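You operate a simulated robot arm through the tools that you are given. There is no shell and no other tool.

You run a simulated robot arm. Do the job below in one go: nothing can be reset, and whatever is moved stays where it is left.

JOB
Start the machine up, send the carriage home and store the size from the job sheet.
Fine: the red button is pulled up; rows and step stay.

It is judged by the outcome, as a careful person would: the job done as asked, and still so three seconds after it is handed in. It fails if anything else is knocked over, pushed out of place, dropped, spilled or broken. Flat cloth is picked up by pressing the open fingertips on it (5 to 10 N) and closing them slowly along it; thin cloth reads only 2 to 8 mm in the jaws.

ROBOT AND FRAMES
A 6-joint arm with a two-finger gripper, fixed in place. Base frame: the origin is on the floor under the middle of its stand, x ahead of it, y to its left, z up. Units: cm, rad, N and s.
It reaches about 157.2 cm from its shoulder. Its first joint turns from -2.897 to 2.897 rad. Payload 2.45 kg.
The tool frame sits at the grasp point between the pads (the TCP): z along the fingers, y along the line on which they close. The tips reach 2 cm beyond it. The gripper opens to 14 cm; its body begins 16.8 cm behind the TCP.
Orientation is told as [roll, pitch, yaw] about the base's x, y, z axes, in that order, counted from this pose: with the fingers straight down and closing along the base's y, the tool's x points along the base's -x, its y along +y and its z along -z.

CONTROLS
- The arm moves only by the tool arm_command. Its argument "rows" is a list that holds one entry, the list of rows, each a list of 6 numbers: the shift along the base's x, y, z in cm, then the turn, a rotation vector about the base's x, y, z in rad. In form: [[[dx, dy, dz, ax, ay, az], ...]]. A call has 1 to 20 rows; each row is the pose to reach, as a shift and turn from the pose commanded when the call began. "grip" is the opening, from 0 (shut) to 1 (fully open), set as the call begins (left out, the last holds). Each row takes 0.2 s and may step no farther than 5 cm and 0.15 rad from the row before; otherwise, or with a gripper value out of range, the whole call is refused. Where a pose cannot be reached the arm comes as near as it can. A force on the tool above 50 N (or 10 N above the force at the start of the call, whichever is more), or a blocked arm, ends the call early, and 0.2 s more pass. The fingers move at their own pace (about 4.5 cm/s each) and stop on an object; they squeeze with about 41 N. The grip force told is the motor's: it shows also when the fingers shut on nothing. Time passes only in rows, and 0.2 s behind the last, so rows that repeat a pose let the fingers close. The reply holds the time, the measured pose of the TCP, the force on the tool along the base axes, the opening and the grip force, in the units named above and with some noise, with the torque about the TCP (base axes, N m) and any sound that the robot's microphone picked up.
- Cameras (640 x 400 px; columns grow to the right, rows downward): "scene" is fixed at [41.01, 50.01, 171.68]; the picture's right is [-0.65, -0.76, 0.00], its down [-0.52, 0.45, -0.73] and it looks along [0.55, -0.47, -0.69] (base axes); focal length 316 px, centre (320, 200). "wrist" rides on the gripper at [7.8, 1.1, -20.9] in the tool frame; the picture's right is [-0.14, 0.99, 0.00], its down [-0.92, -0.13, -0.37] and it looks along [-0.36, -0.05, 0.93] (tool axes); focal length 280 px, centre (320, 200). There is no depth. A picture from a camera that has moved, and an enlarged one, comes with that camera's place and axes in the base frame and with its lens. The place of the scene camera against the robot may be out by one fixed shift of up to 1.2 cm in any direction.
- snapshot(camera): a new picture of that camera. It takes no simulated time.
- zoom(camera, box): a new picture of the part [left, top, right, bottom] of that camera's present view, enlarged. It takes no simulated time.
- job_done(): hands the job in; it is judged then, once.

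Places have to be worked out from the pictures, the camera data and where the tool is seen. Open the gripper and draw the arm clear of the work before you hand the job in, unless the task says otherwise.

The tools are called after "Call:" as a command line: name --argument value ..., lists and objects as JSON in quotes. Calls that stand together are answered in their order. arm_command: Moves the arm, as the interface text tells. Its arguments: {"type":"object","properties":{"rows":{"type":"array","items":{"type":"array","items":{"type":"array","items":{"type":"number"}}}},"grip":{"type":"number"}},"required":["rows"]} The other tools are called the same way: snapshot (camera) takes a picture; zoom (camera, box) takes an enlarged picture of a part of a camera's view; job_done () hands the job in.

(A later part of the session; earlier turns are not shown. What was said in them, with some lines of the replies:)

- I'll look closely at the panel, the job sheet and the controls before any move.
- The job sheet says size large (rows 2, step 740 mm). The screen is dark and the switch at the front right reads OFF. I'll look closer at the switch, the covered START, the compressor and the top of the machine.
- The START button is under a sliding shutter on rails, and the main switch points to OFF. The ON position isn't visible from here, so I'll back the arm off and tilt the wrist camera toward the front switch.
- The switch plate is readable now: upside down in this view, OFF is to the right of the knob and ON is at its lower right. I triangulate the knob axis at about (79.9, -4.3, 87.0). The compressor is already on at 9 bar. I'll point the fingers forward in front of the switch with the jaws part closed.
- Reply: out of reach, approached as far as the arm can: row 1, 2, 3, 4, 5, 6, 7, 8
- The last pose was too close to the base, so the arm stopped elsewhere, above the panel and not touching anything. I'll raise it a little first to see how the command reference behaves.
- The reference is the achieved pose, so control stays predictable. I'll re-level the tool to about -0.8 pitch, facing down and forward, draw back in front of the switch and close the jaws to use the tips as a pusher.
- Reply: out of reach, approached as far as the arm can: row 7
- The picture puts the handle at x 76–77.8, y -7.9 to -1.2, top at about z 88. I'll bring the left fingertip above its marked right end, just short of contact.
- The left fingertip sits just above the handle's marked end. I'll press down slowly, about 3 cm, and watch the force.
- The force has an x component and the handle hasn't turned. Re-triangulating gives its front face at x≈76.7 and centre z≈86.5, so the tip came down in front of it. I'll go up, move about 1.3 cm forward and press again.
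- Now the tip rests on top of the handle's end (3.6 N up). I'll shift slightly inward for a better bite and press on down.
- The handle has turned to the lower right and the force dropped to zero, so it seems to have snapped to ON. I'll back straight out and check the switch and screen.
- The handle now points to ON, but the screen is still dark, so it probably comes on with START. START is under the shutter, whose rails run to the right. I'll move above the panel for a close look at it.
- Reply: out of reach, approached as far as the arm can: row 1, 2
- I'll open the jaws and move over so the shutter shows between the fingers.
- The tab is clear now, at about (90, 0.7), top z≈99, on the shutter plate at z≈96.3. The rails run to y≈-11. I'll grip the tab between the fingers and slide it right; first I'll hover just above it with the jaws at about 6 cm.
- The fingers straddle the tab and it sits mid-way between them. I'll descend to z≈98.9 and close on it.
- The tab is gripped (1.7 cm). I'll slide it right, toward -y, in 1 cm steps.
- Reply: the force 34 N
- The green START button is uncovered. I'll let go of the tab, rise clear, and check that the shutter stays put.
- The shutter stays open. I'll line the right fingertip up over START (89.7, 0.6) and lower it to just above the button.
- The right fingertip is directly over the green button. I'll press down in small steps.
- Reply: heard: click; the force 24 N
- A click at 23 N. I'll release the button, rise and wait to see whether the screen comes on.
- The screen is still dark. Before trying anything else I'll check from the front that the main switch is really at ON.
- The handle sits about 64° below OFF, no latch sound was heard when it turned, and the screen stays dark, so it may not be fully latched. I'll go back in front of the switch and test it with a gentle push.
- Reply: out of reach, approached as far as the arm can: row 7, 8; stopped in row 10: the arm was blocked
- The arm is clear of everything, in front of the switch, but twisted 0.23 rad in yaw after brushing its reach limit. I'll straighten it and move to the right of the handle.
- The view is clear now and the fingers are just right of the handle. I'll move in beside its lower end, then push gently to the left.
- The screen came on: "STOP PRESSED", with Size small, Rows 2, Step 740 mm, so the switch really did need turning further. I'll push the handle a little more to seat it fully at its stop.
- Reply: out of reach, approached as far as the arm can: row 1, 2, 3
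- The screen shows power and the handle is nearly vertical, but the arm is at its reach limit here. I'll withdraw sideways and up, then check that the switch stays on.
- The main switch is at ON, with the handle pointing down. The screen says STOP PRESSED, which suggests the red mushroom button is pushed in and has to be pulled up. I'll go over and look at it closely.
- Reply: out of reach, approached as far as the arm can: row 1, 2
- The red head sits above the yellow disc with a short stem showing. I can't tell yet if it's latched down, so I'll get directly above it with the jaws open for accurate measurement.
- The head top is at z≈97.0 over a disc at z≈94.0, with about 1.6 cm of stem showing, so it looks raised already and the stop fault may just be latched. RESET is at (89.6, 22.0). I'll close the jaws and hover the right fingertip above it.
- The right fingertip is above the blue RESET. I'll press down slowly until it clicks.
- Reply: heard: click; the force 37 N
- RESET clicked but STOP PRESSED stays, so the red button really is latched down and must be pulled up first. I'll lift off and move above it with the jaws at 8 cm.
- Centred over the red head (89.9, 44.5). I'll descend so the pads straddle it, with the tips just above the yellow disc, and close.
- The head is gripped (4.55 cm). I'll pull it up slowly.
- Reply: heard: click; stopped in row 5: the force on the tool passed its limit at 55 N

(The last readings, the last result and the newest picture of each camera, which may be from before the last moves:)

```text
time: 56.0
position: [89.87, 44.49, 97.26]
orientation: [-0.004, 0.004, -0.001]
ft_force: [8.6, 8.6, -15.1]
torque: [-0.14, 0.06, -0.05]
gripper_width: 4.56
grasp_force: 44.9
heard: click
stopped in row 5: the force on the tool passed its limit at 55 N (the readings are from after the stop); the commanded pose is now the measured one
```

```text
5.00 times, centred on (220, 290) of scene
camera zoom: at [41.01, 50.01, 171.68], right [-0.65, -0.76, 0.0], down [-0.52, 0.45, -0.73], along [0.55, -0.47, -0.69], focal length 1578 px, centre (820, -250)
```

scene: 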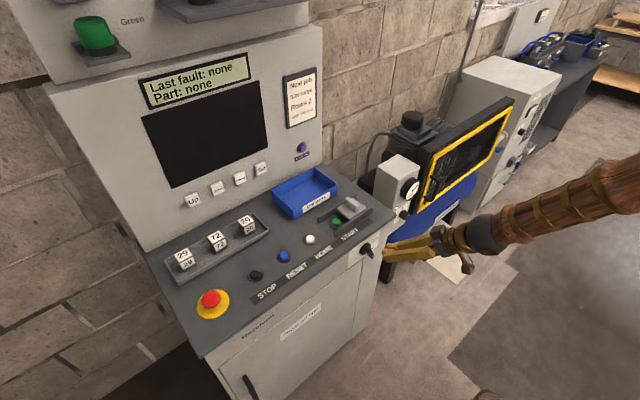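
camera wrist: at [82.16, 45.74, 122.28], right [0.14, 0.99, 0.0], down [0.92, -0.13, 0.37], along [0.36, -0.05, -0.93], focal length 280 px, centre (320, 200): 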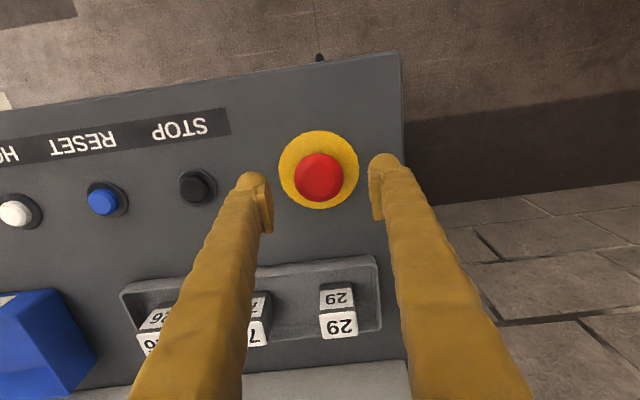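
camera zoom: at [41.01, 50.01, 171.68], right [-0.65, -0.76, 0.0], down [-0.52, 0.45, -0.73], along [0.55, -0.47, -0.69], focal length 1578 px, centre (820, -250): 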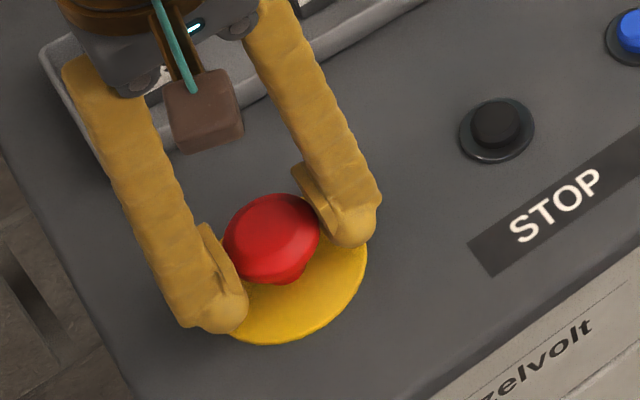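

A click, and the head rose about 0.8 cm to its stop; the red button is up. I'll open the jaws without pushing down, then rise.

Call:
arm_command --rows '[[[0, 0, 0, 0, 0, 0], [0, 0, 0, 0, 0, 0], [0, 0, 0, 0, 0, 0]]]' --grip 0.57

Call:
arm_command --rows '[[[0, 0, 2, 0, 0, 0], [0, 0, 5, 0, 0, 0], [0, 0, 8, 0, 0, 0]]]'

Call:
zoom --camera "scene" --box '[120, 40, 420, 330]'

Call:
snapshot --camera "wrist"

```text
time: 56.8
position: [89.73, 44.4, 97.29]
orientation: [-0.003, 0.005, 0.0]
ft_force: [-0.2, -0.4, -0.1]
torque: [0.0, -0.01, -0.01]
gripper_width: 7.98
grasp_force: 0.1
```

```text
time: 57.6
position: [89.84, 44.58, 105.26]
orientation: [-0.003, 0.004, -0.001]
ft_force: [0.7, 1.1, -0.1]
torque: [0.01, 0.02, 0.01]
gripper_width: 7.97
grasp_force: 0.1
```

```text
1.38 times, centred on (270, 185) of scene
camera zoom: at [41.01, 50.01, 171.68], right [-0.65, -0.76, 0.0], down [-0.52, 0.45, -0.73], along [0.55, -0.47, -0.69], focal length 435 px, centre (389, 221)
```

zoom: 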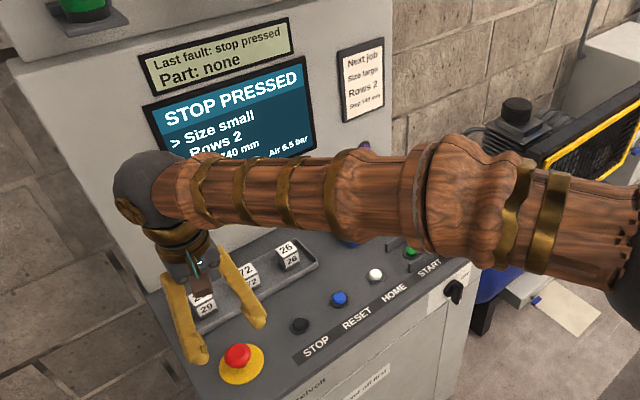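

```text
taken
camera wrist: at [82.06, 45.74, 126.33], right [0.14, 0.99, 0.0], down [0.92, -0.13, 0.36], along [0.36, -0.05, -0.93], focal length 280 px, centre (320, 200)
```

wrist: 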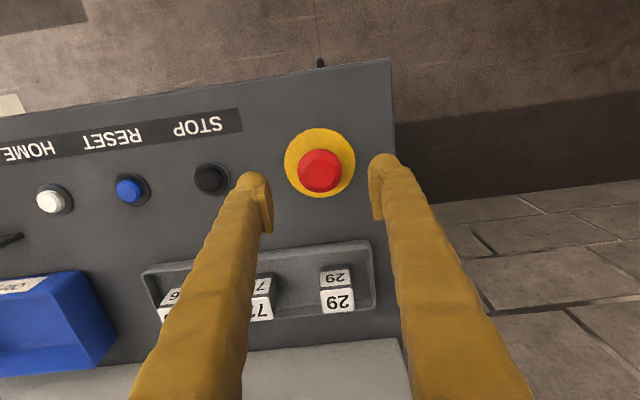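

The red button stays up. Now RESET clears the fault, so I'll go back over the blue button with the jaws closed.

Call:
arm_command --rows '[[[0, -2, 2, 0, 0, 0], [-0.1, -5, 3, 0, 0, 0], [-0.1, -9, 3, 0, 0, 0], [-0.2, -13, 3, 0, 0, 0], [-0.2, -17, 3, 0, 0, 0], [-0.25, -20, 2, 0, -0.003, 0], [-0.25, -21, 0, 0, -0.003, 0], [-0.25, -21, -3, 0, -0.003, 0], [-0.25, -21, -6, 0, -0.003, 0], [-0.25, -21, -7, 0, -0.003, 0]]]' --grip 0

Call:
snapshot --camera "wrist"

```text
time: 59.8
position: [89.52, 23.63, 98.52]
orientation: [-0.004, 0.002, -0.001]
ft_force: [0.0, 0.0, -0.1]
torque: [0.0, -0.05, 0.0]
gripper_width: 0.01
grasp_force: 29.6
```

```text
taken
camera wrist: at [81.78, 24.66, 119.47], right [0.14, 0.99, 0.0], down [0.92, -0.13, 0.37], along [0.36, -0.05, -0.93], focal length 280 px, centre (320, 200)
```

wrist: 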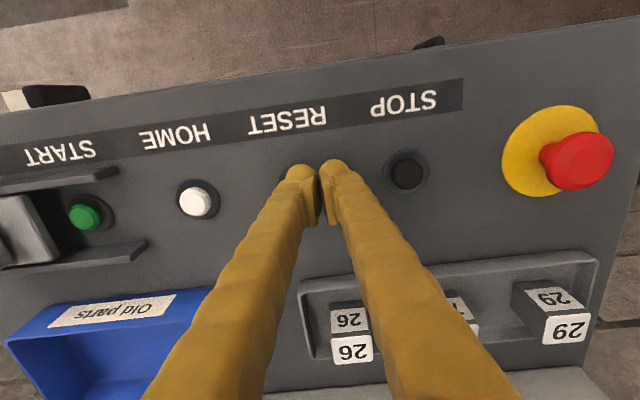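

The tips are back over RESET at the same spot. I'll press as before until it clicks, then release.

Call:
arm_command --rows '[[[0, 0, -0.5, 0, 0, 0], [0, 0, -1.0, 0, 0, 0], [0, 0, -1.4, 0, 0, 0], [0, 0, -1.7, 0, 0, 0], [0, 0, -1.9, 0, 0, 0], [0, 0, -2.1, 0, 0, 0]]]'

Call:
arm_command --rows '[[[0, 0, 1, 0, 0, 0], [0, 0, 3, 0, 0, 0], [0, 0, 6, 0, 0, 0]]]'

Call:
zoom --camera "scene" --box '[120, 40, 320, 200]'

```text
time: 61.2
position: [89.64, 23.47, 96.51]
orientation: [-0.001, 0.0, 0.0]
ft_force: [-2.2, -1.9, 24.5]
torque: [-0.3, 0.02, -0.01]
gripper_width: 0.0
grasp_force: 29.9
heard: click
```

```text
time: 62.0
position: [89.5, 23.34, 102.21]
orientation: [-0.005, 0.001, 0.0]
ft_force: [-0.1, 0.5, 0.0]
torque: [0.01, -0.01, -0.03]
gripper_width: 0.02
grasp_force: 29.6
```

```text
2.50 times, centred on (220, 120) of scene
camera zoom: at [41.01, 50.01, 171.68], right [-0.65, -0.76, 0.0], down [-0.52, 0.45, -0.73], along [0.55, -0.47, -0.69], focal length 789 px, centre (570, 400)
```

zoom: 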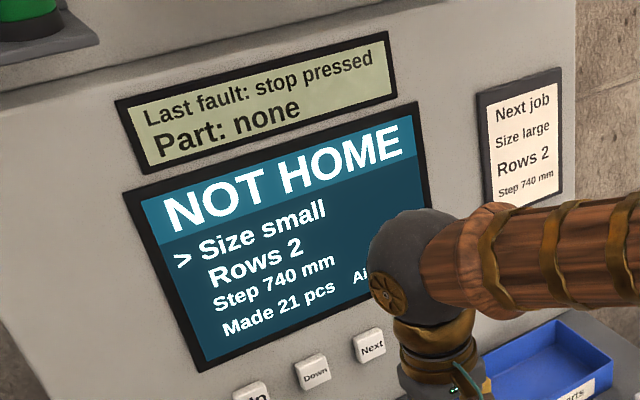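

The status changed to NOT HOME. Next I'll press HOME: move the right fingertip over the white button at (89.5, 11.7).

Call:
arm_command --rows '[[[0, -3, 0.5, 0, 0, 0], [0, -6.5, 0.5, 0, 0, 0], [0, -10, 0, 0, 0, 0], [0.05, -10, -2, 0, 0, 0], [0.05, -10, -3.7, 0, 0, 0]]]'

Call:
snapshot --camera "wrist"

Call:
zoom --camera "scene" --box '[270, 200, 350, 270]'

```text
time: 63.2
position: [89.48, 13.41, 98.57]
orientation: [-0.003, 0.002, 0.0]
ft_force: [0.2, 0.1, -0.2]
torque: [-0.01, -0.03, -0.01]
gripper_width: 0.0
grasp_force: 29.3
```

```text
taken
camera wrist: at [81.74, 14.49, 119.62], right [0.14, 0.99, 0.0], down [0.92, -0.13, 0.37], along [0.36, -0.05, -0.93], focal length 280 px, centre (320, 200)
```

wrist: 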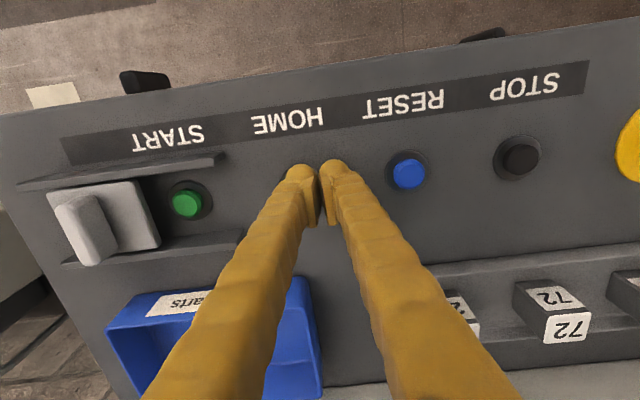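

```text
5.71 times, centred on (310, 235) of scene
camera zoom: at [41.01, 50.01, 171.68], right [-0.65, -0.76, 0.0], down [-0.52, 0.45, -0.73], along [0.55, -0.47, -0.69], focal length 1804 px, centre (377, 0)
```

zoom: 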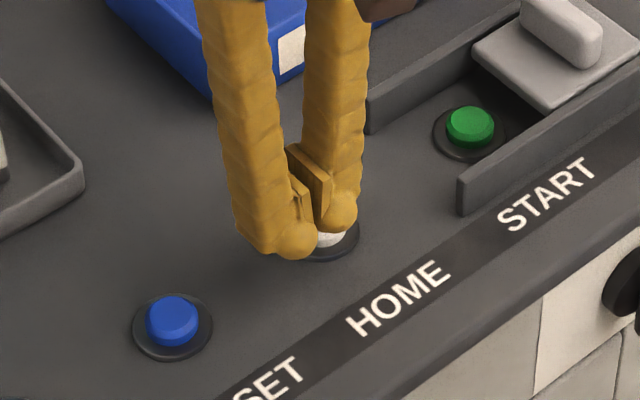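

The right fingertip is over the white HOME button, so I'll press until it clicks and then check the display.

Call:
arm_command --rows '[[[0, 0, -0.5, 0, 0, 0], [0, 0, -1.0, 0, 0, 0], [0, 0, -1.4, 0, 0, 0], [0, 0, -1.7, 0, 0, 0], [0, 0, -1.9, 0, 0, 0], [0, 0, -2.1, 0, 0, 0]]]'

Call:
arm_command --rows '[[[0, 0, 1, 0, 0, 0], [0, 0, 3, 0, 0, 0], [0, 0, 6, 0, 0, 0]]]'

Call:
zoom --camera "scene" --box '[120, 40, 320, 200]'

```text
time: 64.6
position: [89.57, 13.36, 96.6]
orientation: [-0.004, 0.002, -0.001]
ft_force: [-2.3, 2.2, 14.3]
torque: [-0.08, 0.01, 0.02]
gripper_width: 0.02
grasp_force: 29.8
heard: click
```

```text
time: 65.4
position: [89.56, 13.4, 102.37]
orientation: [-0.005, 0.003, -0.001]
ft_force: [-0.2, 0.4, 0.0]
torque: [0.01, 0.02, 0.03]
gripper_width: 0.01
grasp_force: 29.3
```

```text
2.50 times, centred on (220, 120) of scene
camera zoom: at [41.01, 50.01, 171.68], right [-0.65, -0.76, 0.0], down [-0.52, 0.45, -0.73], along [0.55, -0.47, -0.69], focal length 789 px, centre (570, 400)
```

zoom: 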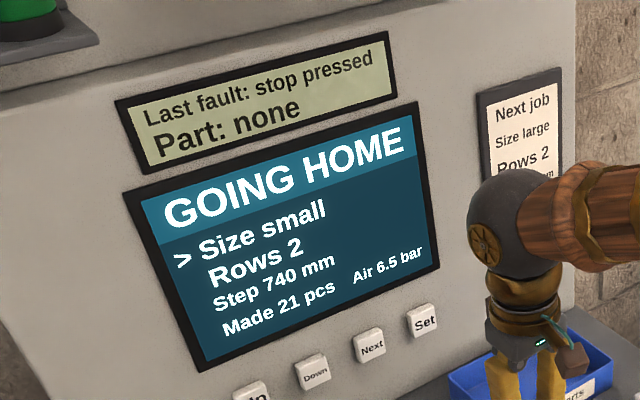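

GOING HOME. While it runs I'll draw the arm back and aim the wrist camera at the Up/Down/Next/Set buttons to locate them.

Call:
arm_command --rows '[[[-1, -1, 2, 0, -0.06, 0], [-2, -2, 4, 0, -0.12, 0], [-3.5, -3, 6, 0, -0.18, 0], [-5, -4, 8, 0, -0.24, 0], [-6.5, -5, 10, 0, -0.3, 0], [-8, -6, 12, 0, -0.36, 0], [-9, -7, 14, 0, -0.42, 0], [-9.5, -8, 15.6, 0, -0.48, 0], [-9.5, -8.4, 15.6, 0, -0.5, 0]]]'

Call:
snapshot --camera "wrist"

Call:
zoom --camera "wrist" --box '[300, 180, 580, 400]'

Call:
zoom --camera "scene" --box '[120, 40, 320, 220]'

```text
time: 67.4
position: [80.02, 5.02, 118.2]
orientation: [-0.002, -0.498, 0.0]
ft_force: [0.2, 0.3, -0.4]
torque: [-0.01, 0.02, 0.0]
gripper_width: 0.0
grasp_force: 29.5
```

```text
taken
camera wrist: at [63.28, 6.13, 132.85], right [0.12, 0.99, 0.06], down [0.63, -0.13, 0.76], along [0.77, -0.05, -0.64], focal length 280 px, centre (320, 200)
```

wrist: 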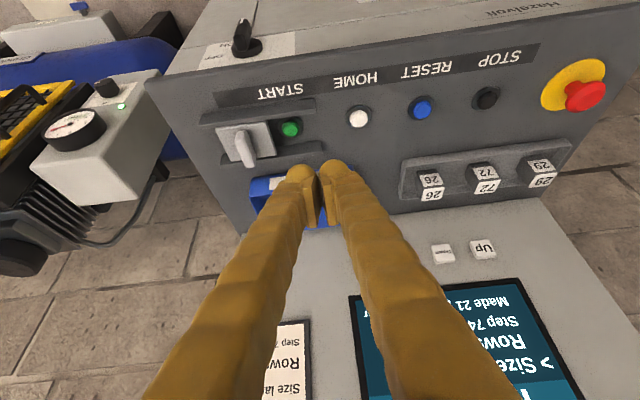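

```text
1.82 times, centred on (440, 290) of wrist
camera zoom: at [63.28, 6.13, 132.85], right [0.12, 0.99, 0.06], down [0.63, -0.13, 0.76], along [0.77, -0.05, -0.64], focal length 510 px, centre (102, 36)
```

zoom: 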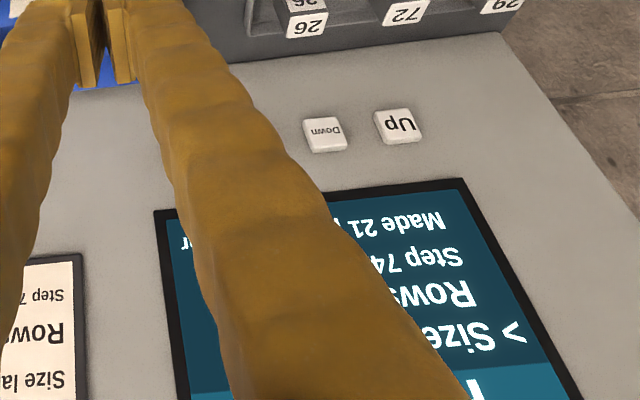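

```text
2.22 times, centred on (220, 130) of scene
camera zoom: at [41.01, 50.01, 171.68], right [-0.65, -0.76, 0.0], down [-0.52, 0.45, -0.73], along [0.55, -0.47, -0.69], focal length 702 px, centre (542, 356)
```

zoom: 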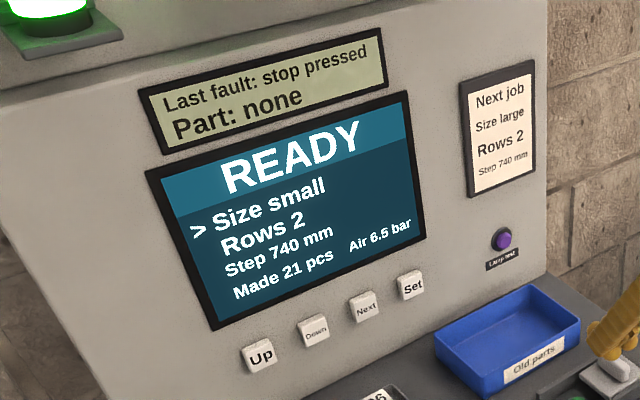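

READY, and the green lamp is lit, so START (which would begin production) is not needed; I'll close its shutter again later. I triangulate Up at (117.1, 34.9, 105.9) and Down at (116.7, 26.6, 105.9), with the panel about vertical. I'll approach Up with the fingers tilted forward.

Call:
arm_command --rows '[[[2, 3, 0, 0, -0.05, 0], [4, 6, 0, 0, -0.1, 0], [6, 9, 0, 0, -0.15, 0], [8, 12, 0, 0, -0.2, 0], [10.5, 15, 0, 0, -0.25, 0], [13, 18, -1, 0, -0.3, 0], [15.5, 21, -2, 0, -0.35, 0], [18, 24, -3, 0, -0.4, 0], [20.5, 27, -4.5, 0, -0.45, 0], [23, 29.9, -6, 0, -0.5, 0], [25, 29.9, -8, 0, -0.5, 0]]]'

Call:
snapshot --camera "wrist"

Call:
snapshot --camera "scene"

```text
time: 69.8
position: [105.09, 35.02, 110.22]
orientation: [-0.002, -0.998, 0.0]
ft_force: [-0.1, -0.1, -0.1]
torque: [0.02, 0.05, 0.0]
gripper_width: 0.01
grasp_force: 29.4
```

```text
taken
camera wrist: at [83.39, 36.15, 115.0], right [0.08, 0.99, 0.11], down [0.19, -0.13, 0.97], along [0.98, -0.05, -0.2], focal length 280 px, centre (320, 200)
```

wrist: 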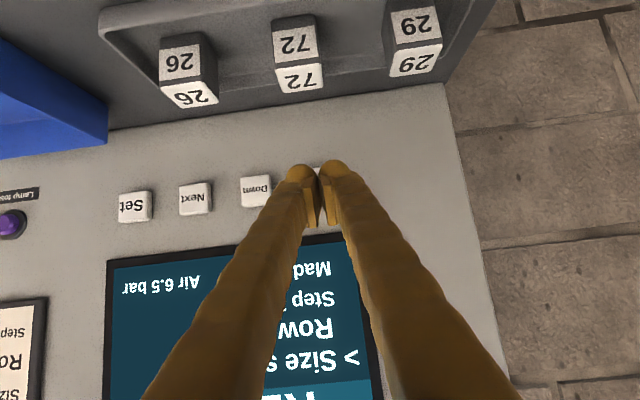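

```text
taken
```

scene: 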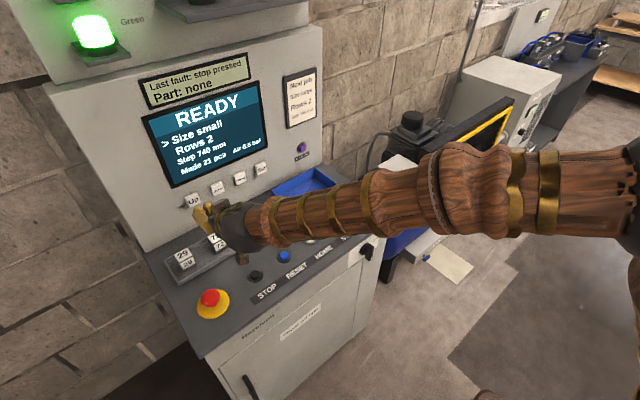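

The view agrees: button faces at x≈117, z≈106, spaced about 8 cm, with Set at y≈10.8. I'll move to just short of Up.

Call:
arm_command --rows '[[[2, 0, -1.2, 0, 0, 0], [4, -0.05, -2.4, 0, 0, 0], [6, -0.1, -3.4, 0, 0, 0], [7.5, -0.1, -3.9, 0, 0, 0], [8.4, -0.1, -3.9, 0, 0, 0]]]'

Call:
snapshot --camera "wrist"

Call:
zoom --camera "scene" --box '[160, 160, 260, 230]'

```text
time: 71.0
position: [113.54, 34.97, 106.18]
orientation: [-0.002, -0.999, 0.0]
ft_force: [0.6, 0.6, 0.4]
torque: [0.02, 0.02, -0.04]
gripper_width: 0.02
grasp_force: 29.4
```

```text
taken
camera wrist: at [91.77, 36.01, 111.02], right [0.08, 0.99, 0.11], down [0.19, -0.13, 0.97], along [0.98, -0.05, -0.2], focal length 280 px, centre (320, 200)
```

wrist: 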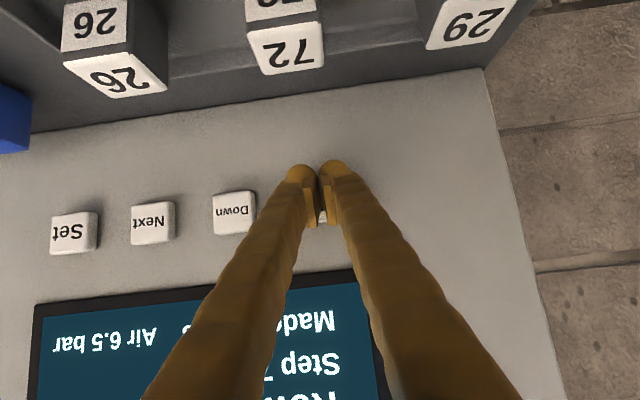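

```text
5.71 times, centred on (210, 195) of scene
camera zoom: at [41.01, 50.01, 171.68], right [-0.65, -0.76, 0.0], down [-0.52, 0.45, -0.73], along [0.55, -0.47, -0.69], focal length 1804 px, centre (949, 229)
```

zoom: 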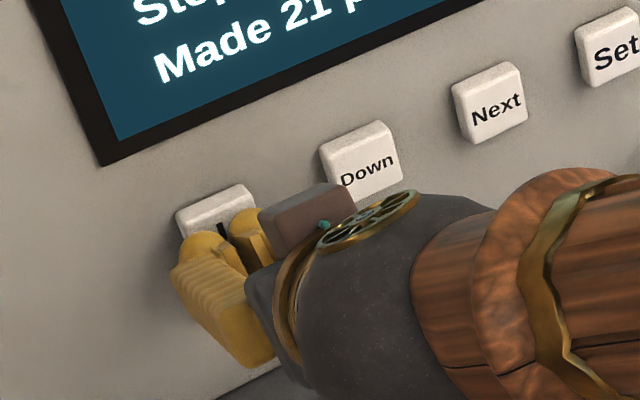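

The tips are in line with Up. I'll press forward slowly and listen for the click.

Call:
arm_command --rows '[[[0.4, 0, 0.3, 0, 0, 0], [0.8, 0, 0.3, 0, 0, 0], [1.1, 0, 0.3, 0, 0, 0], [1.4, 0, 0.3, 0, 0, 0], [1.6, 0, 0.3, 0, 0, 0]]]'

Call:
zoom --camera "scene" --box '[120, 40, 320, 220]'

```text
time: 72.2
position: [115.02, 34.85, 106.5]
orientation: [-0.002, -0.996, -0.001]
ft_force: [-42.3, -4.7, 0.3]
torque: [0.06, -0.15, -0.07]
gripper_width: 0.62
grasp_force: 29.6
heard: click
```

```text
2.22 times, centred on (220, 130) of scene
camera zoom: at [41.01, 50.01, 171.68], right [-0.65, -0.76, 0.0], down [-0.52, 0.45, -0.73], along [0.55, -0.47, -0.69], focal length 702 px, centre (542, 356)
```

zoom: 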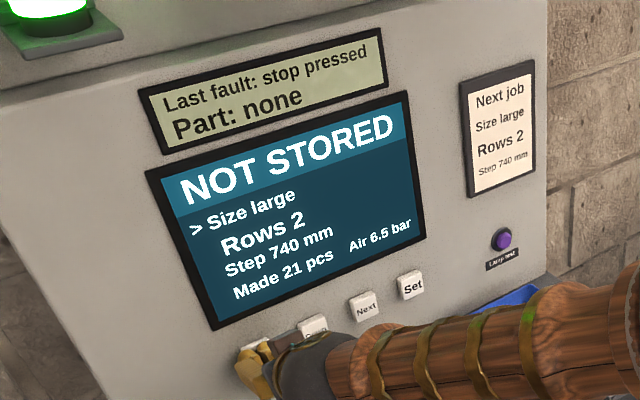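

"Size large – NOT STORED". I'll back off Up and move across to Set at y≈10.7.

Call:
arm_command --rows '[[[-1, 0, 0, 0, 0, 0], [-3, 0, 0, 0, 0, 0], [-5, -2, 0.5, 0, 0, 0], [-6, -6, 0.5, 0, 0, 0], [-6, -10.5, 0.5, 0, 0, 0], [-6, -15, 0.5, 0, 0, 0], [-6, -19.5, 0.5, 0, 0, 0], [-5, -23, 0.3, 0, 0, 0], [-3, -24.2, 0, 0, 0, 0], [-1.6, -24.2, 0, 0, 0, 0]]]'

Call:
snapshot --camera "wrist"

Call:
zoom --camera "scene" --box '[120, 40, 320, 220]'

```text
time: 74.4
position: [113.54, 10.54, 106.56]
orientation: [-0.006, -0.997, 0.001]
ft_force: [0.6, 0.3, 0.5]
torque: [0.02, 0.0, 0.02]
gripper_width: 0.01
grasp_force: 29.9
```

```text
taken
camera wrist: at [91.8, 11.7, 111.34], right [0.08, 0.99, 0.11], down [0.19, -0.13, 0.97], along [0.98, -0.05, -0.2], focal length 280 px, centre (320, 200)
```

wrist: 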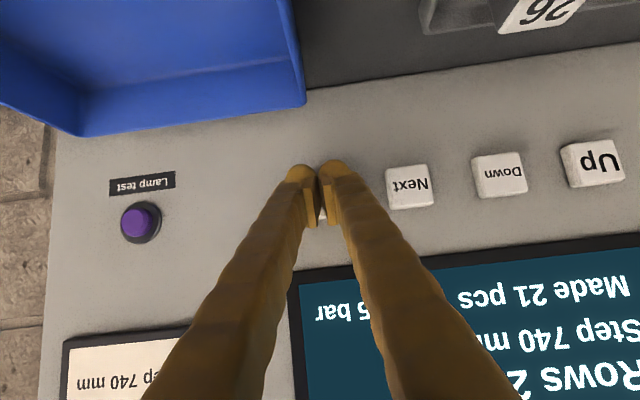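

```text
2.22 times, centred on (220, 130) of scene
camera zoom: at [41.01, 50.01, 171.68], right [-0.65, -0.76, 0.0], down [-0.52, 0.45, -0.73], along [0.55, -0.47, -0.69], focal length 702 px, centre (542, 356)
```

zoom: 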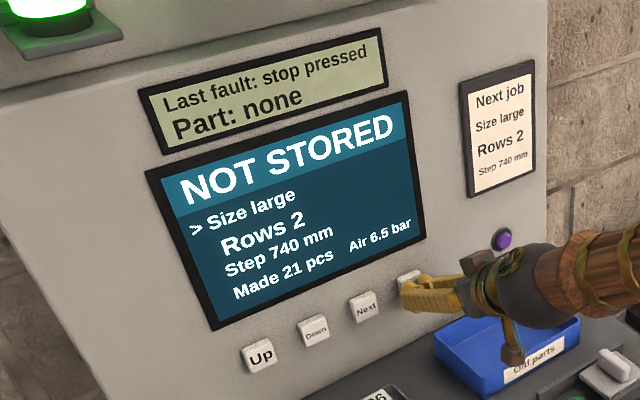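

The tips are centred on Set, which follows the row spacing and is hidden behind the fingers in the wrist view. I'll press forward until it clicks.

Call:
arm_command --rows '[[[0.4, 0, 0, 0, 0, 0], [0.8, 0, 0, 0, 0, 0], [1.1, 0, 0, 0, 0, 0], [1.3, 0, 0, 0, 0, 0], [1.5, 0, 0, 0, 0, 0]]]'

Call:
zoom --camera "scene" --box '[120, 40, 320, 220]'

```text
time: 75.6
position: [114.86, 10.59, 106.58]
orientation: [-0.004, -0.999, -0.001]
ft_force: [-34.7, -3.4, 1.6]
torque: [0.05, -0.18, -0.06]
gripper_width: 0.59
grasp_force: 29.2
heard: click
```

```text
2.22 times, centred on (220, 130) of scene
camera zoom: at [41.01, 50.01, 171.68], right [-0.65, -0.76, 0.0], down [-0.52, 0.45, -0.73], along [0.55, -0.47, -0.69], focal length 702 px, centre (542, 356)
```

zoom: 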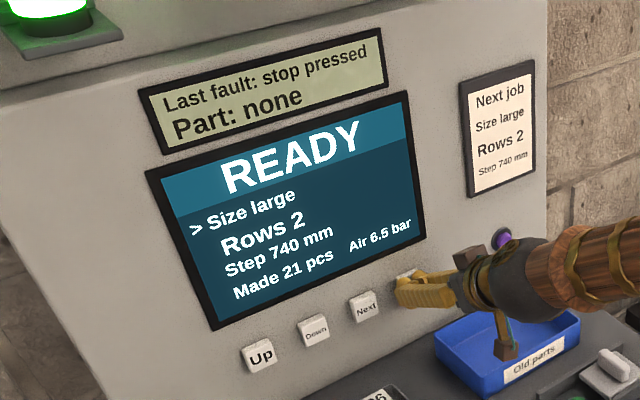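

READY again with Size large stored, and Rows 2 and Step 740 mm unchanged. I'll back the arm off Set and swing over to the START shutter to close it again, as I found it.

Call:
arm_command --rows '[[[-1.5, 0, 0, 0, 0, 0], [-4, 0, 1, 0, 0, 0], [-7, -1, 2.5, 0, 0.09, 0], [-10, -3, 4, 0, 0.19, 0], [-13, -5.5, 5, 0, 0.29, 0], [-16, -8, 5, 0, 0.4, 0], [-19, -10.5, 5, 0, 0.51, 0], [-21.5, -13, 5, 0, 0.62, 0], [-23.5, -15.5, 5, 0, 0.73, 0], [-25, -17.6, 4, 0, 0.84, 0], [-25, -17.6, 2, 0, 0.94, 0], [-25, -17.6, 0, 0, 0.998, 0]]]'

Call:
arm_command --rows '[[[0, 0, 0, 0, 0, 0], [0, 0, 0, 0, 0, 0], [0, 0, 0, 0, 0, 0], [0, 0, 0, 0, 0, 0]]]' --grip 0.45

Call:
snapshot --camera "wrist"

Call:
snapshot --camera "scene"

```text
time: 78.2
position: [90.03, -6.86, 106.52]
orientation: [-0.003, -0.001, 0.0]
ft_force: [-0.7, 0.6, 0.0]
torque: [0.0, 0.03, 0.02]
gripper_width: 0.0
grasp_force: 29.6
out of reach, approached as far as the arm can: row 3
```

```text
time: 79.2
position: [89.99, -6.83, 106.58]
orientation: [-0.003, 0.0, 0.001]
ft_force: [-0.8, 0.1, -0.2]
torque: [-0.02, -0.01, -0.01]
gripper_width: 6.31
grasp_force: 0.1
```

```text
taken
camera wrist: at [82.23, -5.71, 127.5], right [0.14, 0.99, 0.0], down [0.92, -0.13, 0.37], along [0.37, -0.05, -0.93], focal length 280 px, centre (320, 200)
```

wrist: 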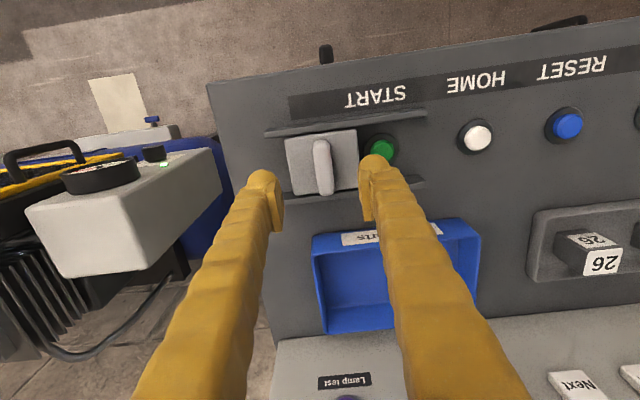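

```text
taken
```

scene: 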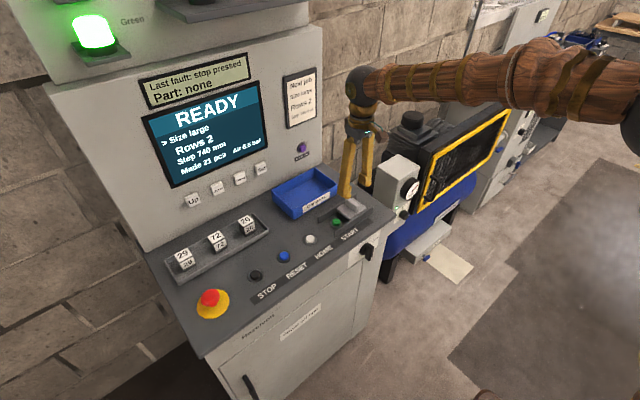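

The tab is at y≈-6.6. I'll lower over it with a narrower opening, staying about 2 cm above START, and grip it.

Call:
arm_command --rows '[[[0, 0.25, -2, 0, 0, 0], [0, 0.25, -4, 0, 0, 0], [0, 0.25, -5.5, 0, 0, 0], [0, 0.25, -6.8, 0, 0, 0], [0, 0.25, -7.4, 0, 0, 0]]]' --grip 0.36

Call:
arm_command --rows '[[[0, 0, 0, 0, 0, 0], [0, 0, 0, 0, 0, 0], [0, 0, 0, 0, 0, 0], [0, 0, 0, 0, 0, 0]]]' --grip 0

Call:
snapshot --camera "wrist"

```text
time: 80.4
position: [89.92, -6.5, 98.92]
orientation: [-0.002, 0.001, -0.001]
ft_force: [-0.7, -0.6, 0.4]
torque: [0.0, -0.02, -0.01]
gripper_width: 5.08
grasp_force: 0.0
```

```text
time: 81.4
position: [90.01, -6.53, 99.11]
orientation: [-0.004, -0.001, 0.0]
ft_force: [0.5, -0.7, -1.8]
torque: [0.01, -0.03, 0.02]
gripper_width: 1.7
grasp_force: 42.5
```

```text
taken
camera wrist: at [82.23, -5.44, 120.0], right [0.14, 0.99, 0.0], down [0.92, -0.13, 0.37], along [0.36, -0.05, -0.93], focal length 280 px, centre (320, 200)
```

wrist: 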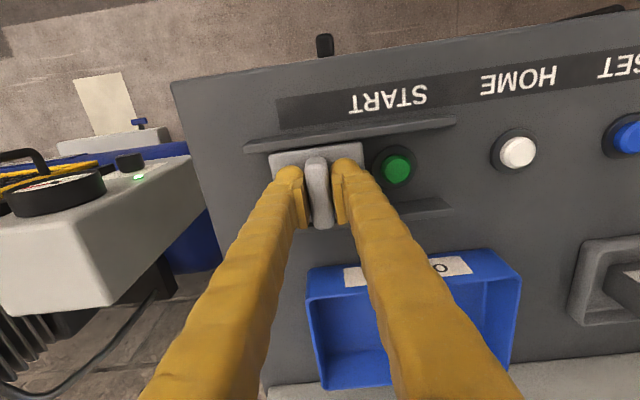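

The tab is gripped. I'll slide it back left to its start position (tab at y≈0.6).

Call:
arm_command --rows '[[[0, 0.6, 0, 0, 0, 0], [0, 1.4, 0, 0, 0, 0], [0, 2.2, 0, 0, 0, 0], [0, 3.0, 0, 0, 0, 0], [0, 3.8, 0, 0, 0, 0], [0, 4.6, 0, 0, 0, 0], [0, 5.4, 0, 0, 0, 0], [0, 6.2, 0, 0, 0, 0], [0, 6.8, 0, 0, 0, 0], [0, 7.1, 0, 0, 0, 0]]]'

Call:
snapshot --camera "wrist"

Call:
zoom --camera "scene" --box '[120, 40, 400, 260]'

```text
time: 83.6
position: [89.95, 0.4, 99.03]
orientation: [-0.004, 0.001, 0.001]
ft_force: [18.4, 2.0, -21.5]
torque: [0.03, -0.29, 0.02]
gripper_width: 1.67
grasp_force: 42.3
```

```text
taken
camera wrist: at [82.24, 1.55, 120.02], right [0.14, 0.99, 0.0], down [0.92, -0.13, 0.37], along [0.36, -0.05, -0.93], focal length 280 px, centre (320, 200)
```

wrist: 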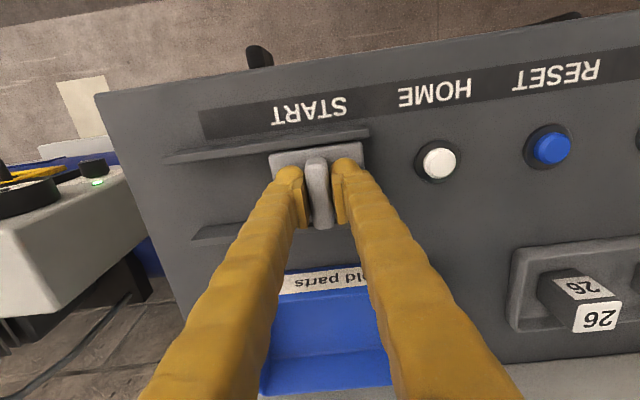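

```text
1.82 times, centred on (260, 150) of scene
camera zoom: at [41.01, 50.01, 171.68], right [-0.65, -0.76, 0.0], down [-0.52, 0.45, -0.73], along [0.55, -0.47, -0.69], focal length 574 px, centre (429, 291)
```

zoom: 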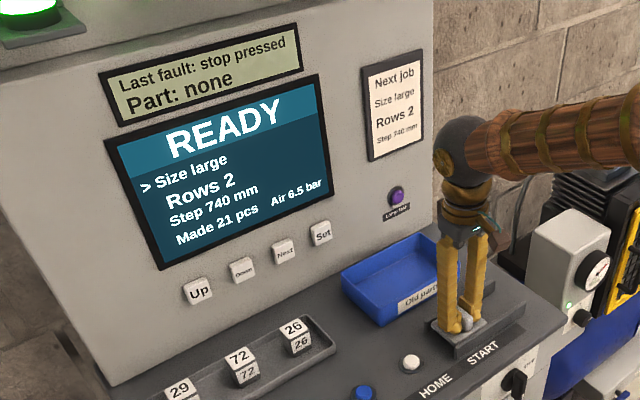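

The shutter is back over START. I'll release the tab, rise and retreat toward the starting pose with the jaws open.

Call:
arm_command --rows '[[[0, 0, 0, 0, 0, 0], [0, 0, 0, 0, 0, 0], [0, 0, 0, 0, 0, 0]]]' --grip 0.4

Call:
arm_command --rows '[[[0, 0, 1.5, 0, 0, 0], [0, 0, 4, 0, 0, 0], [-1, 0, 8, 0, 0, 0], [-3, 0, 12, 0, 0, 0], [-6, 0, 16, 0, 0, 0], [-9, 0, 19, 0, 0, 0], [-12, 0, 22, 0, 0, 0], [-15, 0, 25, 0, 0, 0], [-16, 0, 28, 0, 0, 0]]]'

Call:
snapshot --camera "wrist"

Call:
snapshot --camera "scene"

Call:
zoom --camera "scene" --box '[120, 40, 320, 220]'

Call:
zoom --camera "scene" --box '[240, 160, 420, 290]'

```text
time: 84.4
position: [89.91, 0.32, 99.08]
orientation: [-0.003, -0.001, -0.001]
ft_force: [1.2, 0.0, -0.4]
torque: [0.01, 0.04, 0.0]
gripper_width: 5.6
grasp_force: 0.2
```

```text
time: 86.4
position: [74.02, 0.36, 127.1]
orientation: [-0.005, 0.001, 0.0]
ft_force: [-0.1, 0.0, -0.6]
torque: [0.02, 0.05, 0.01]
gripper_width: 5.6
grasp_force: 0.1
```

```text
taken
camera wrist: at [66.24, 1.5, 148.02], right [0.14, 0.99, 0.0], down [0.92, -0.13, 0.37], along [0.36, -0.05, -0.93], focal length 280 px, centre (320, 200)
```

wrist: 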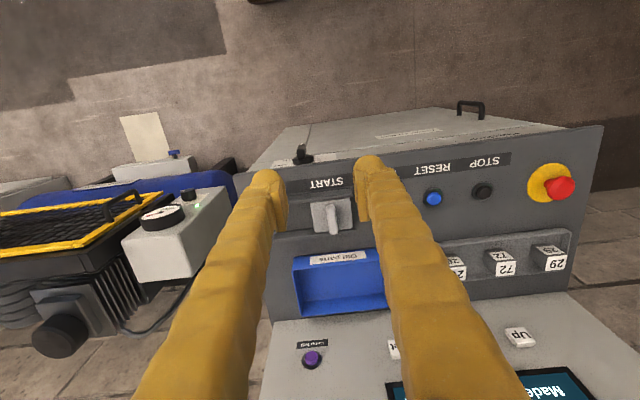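

```text
taken
```

scene: 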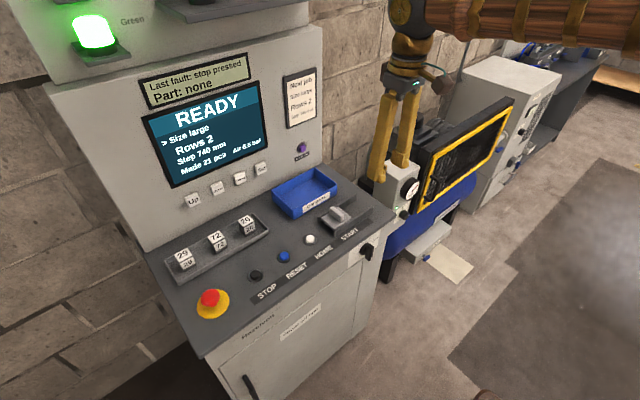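

```text
2.22 times, centred on (220, 130) of scene
camera zoom: at [41.01, 50.01, 171.68], right [-0.65, -0.76, 0.0], down [-0.52, 0.45, -0.73], along [0.55, -0.47, -0.69], focal length 702 px, centre (542, 356)
```

zoom: 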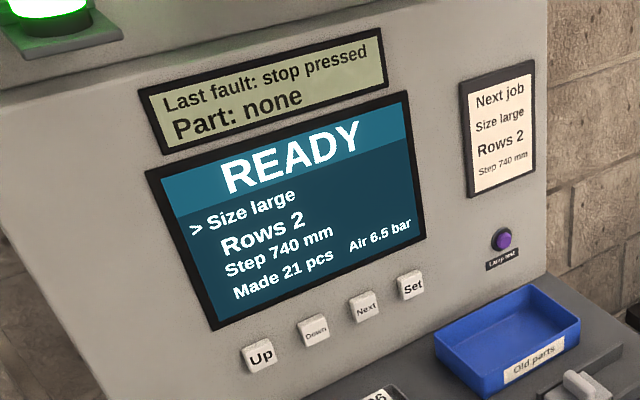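

```text
3.08 times, centred on (330, 225) of scene
camera zoom: at [41.01, 50.01, 171.68], right [-0.65, -0.76, 0.0], down [-0.52, 0.45, -0.73], along [0.55, -0.47, -0.69], focal length 971 px, centre (289, 123)
```

zoom: 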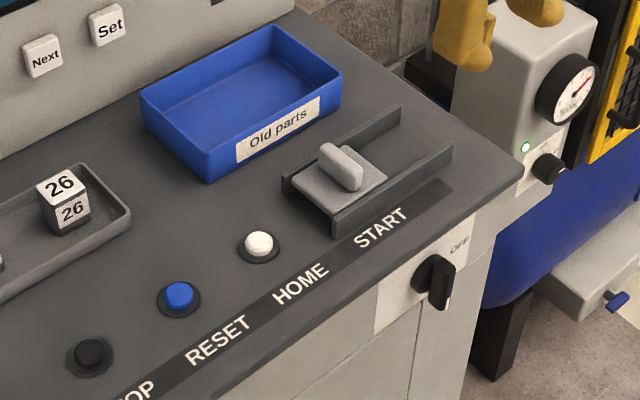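

Everything checks out: READY, Size large stored, Rows 2 and Step 740 unchanged, main switch at ON, red button up, shutter closed. I'll open the jaws fully and go back to the starting pose.

Call:
arm_command --rows '[[[0, 3, 1, 0, 0, 0], [0, 6, 2, 0, 0, 0], [-0.5, 9, 3, 0, 0, 0], [-0.5, 12, 3, 0, 0, 0], [-0.5, 13.5, 3, 0, 0, 0], [-0.5, 13.5, 3, 0, 0, 0], [-0.5, 13.5, 3, 0, 0, 0]]]' --grip 1

Call:
snapshot --camera "scene"

Call:
zoom --camera "scene" --box '[120, 40, 320, 220]'

```text
time: 88.0
position: [73.44, 13.67, 130.1]
orientation: [-0.003, 0.0, 0.0]
ft_force: [-0.3, 0.4, 0.1]
torque: [0.01, 0.0, -0.02]
gripper_width: 13.99
grasp_force: 0.1
```

```text
taken
```

scene: 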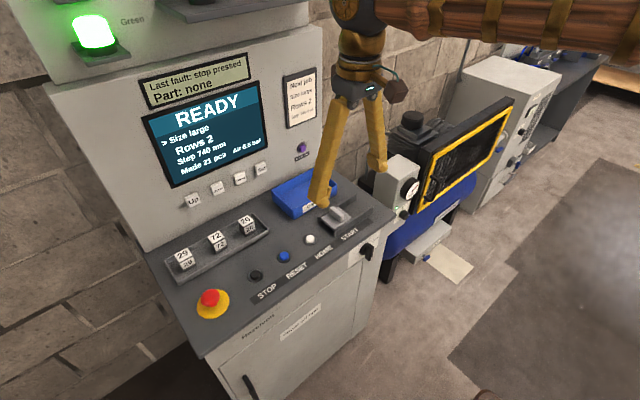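

```text
2.22 times, centred on (220, 130) of scene
camera zoom: at [41.01, 50.01, 171.68], right [-0.65, -0.76, 0.0], down [-0.52, 0.45, -0.73], along [0.55, -0.47, -0.69], focal length 702 px, centre (542, 356)
```

zoom: 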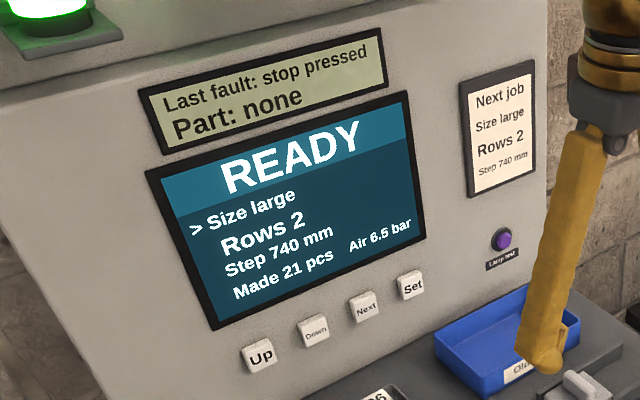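

The arm is clear and the gripper open. The machine is steady at READY with Size large stored and the green lamp on, and nothing else is out of place, so I'm handing the job in.

Call:
job_done

```text
The job is handed in.
```

The machine is on, the carriage is home and Size large from the job sheet is stored. The screen reads READY and the green lamp is lit. Rows 2 and Step 740 mm are unchanged.

- **Start-up:** the main switch is at ON. The screen showed STOP PRESSED because the red button was latched down, so I pulled it up and pressed RESET.
- **Home:** I pressed HOME. The screen showed GOING HOME, then READY.
- **Size:** one press of Up changed small to large, and Set stored it.
- **START:** early on I opened the shutter over START and pressed it once. The main switch hadn't latched yet, so the power was still off and nothing happened. I didn't press it again, because the machine reached READY without it. The shutter is closed again, and the piece count still reads 21.
- **RESET:** I pressed it once before the red button was up, which had no effect.
- **Fault line:** the small display now says "Last fault: stop pressed". It said "none" before I switched the power on.

The arm is back at its starting pose with the gripper open.
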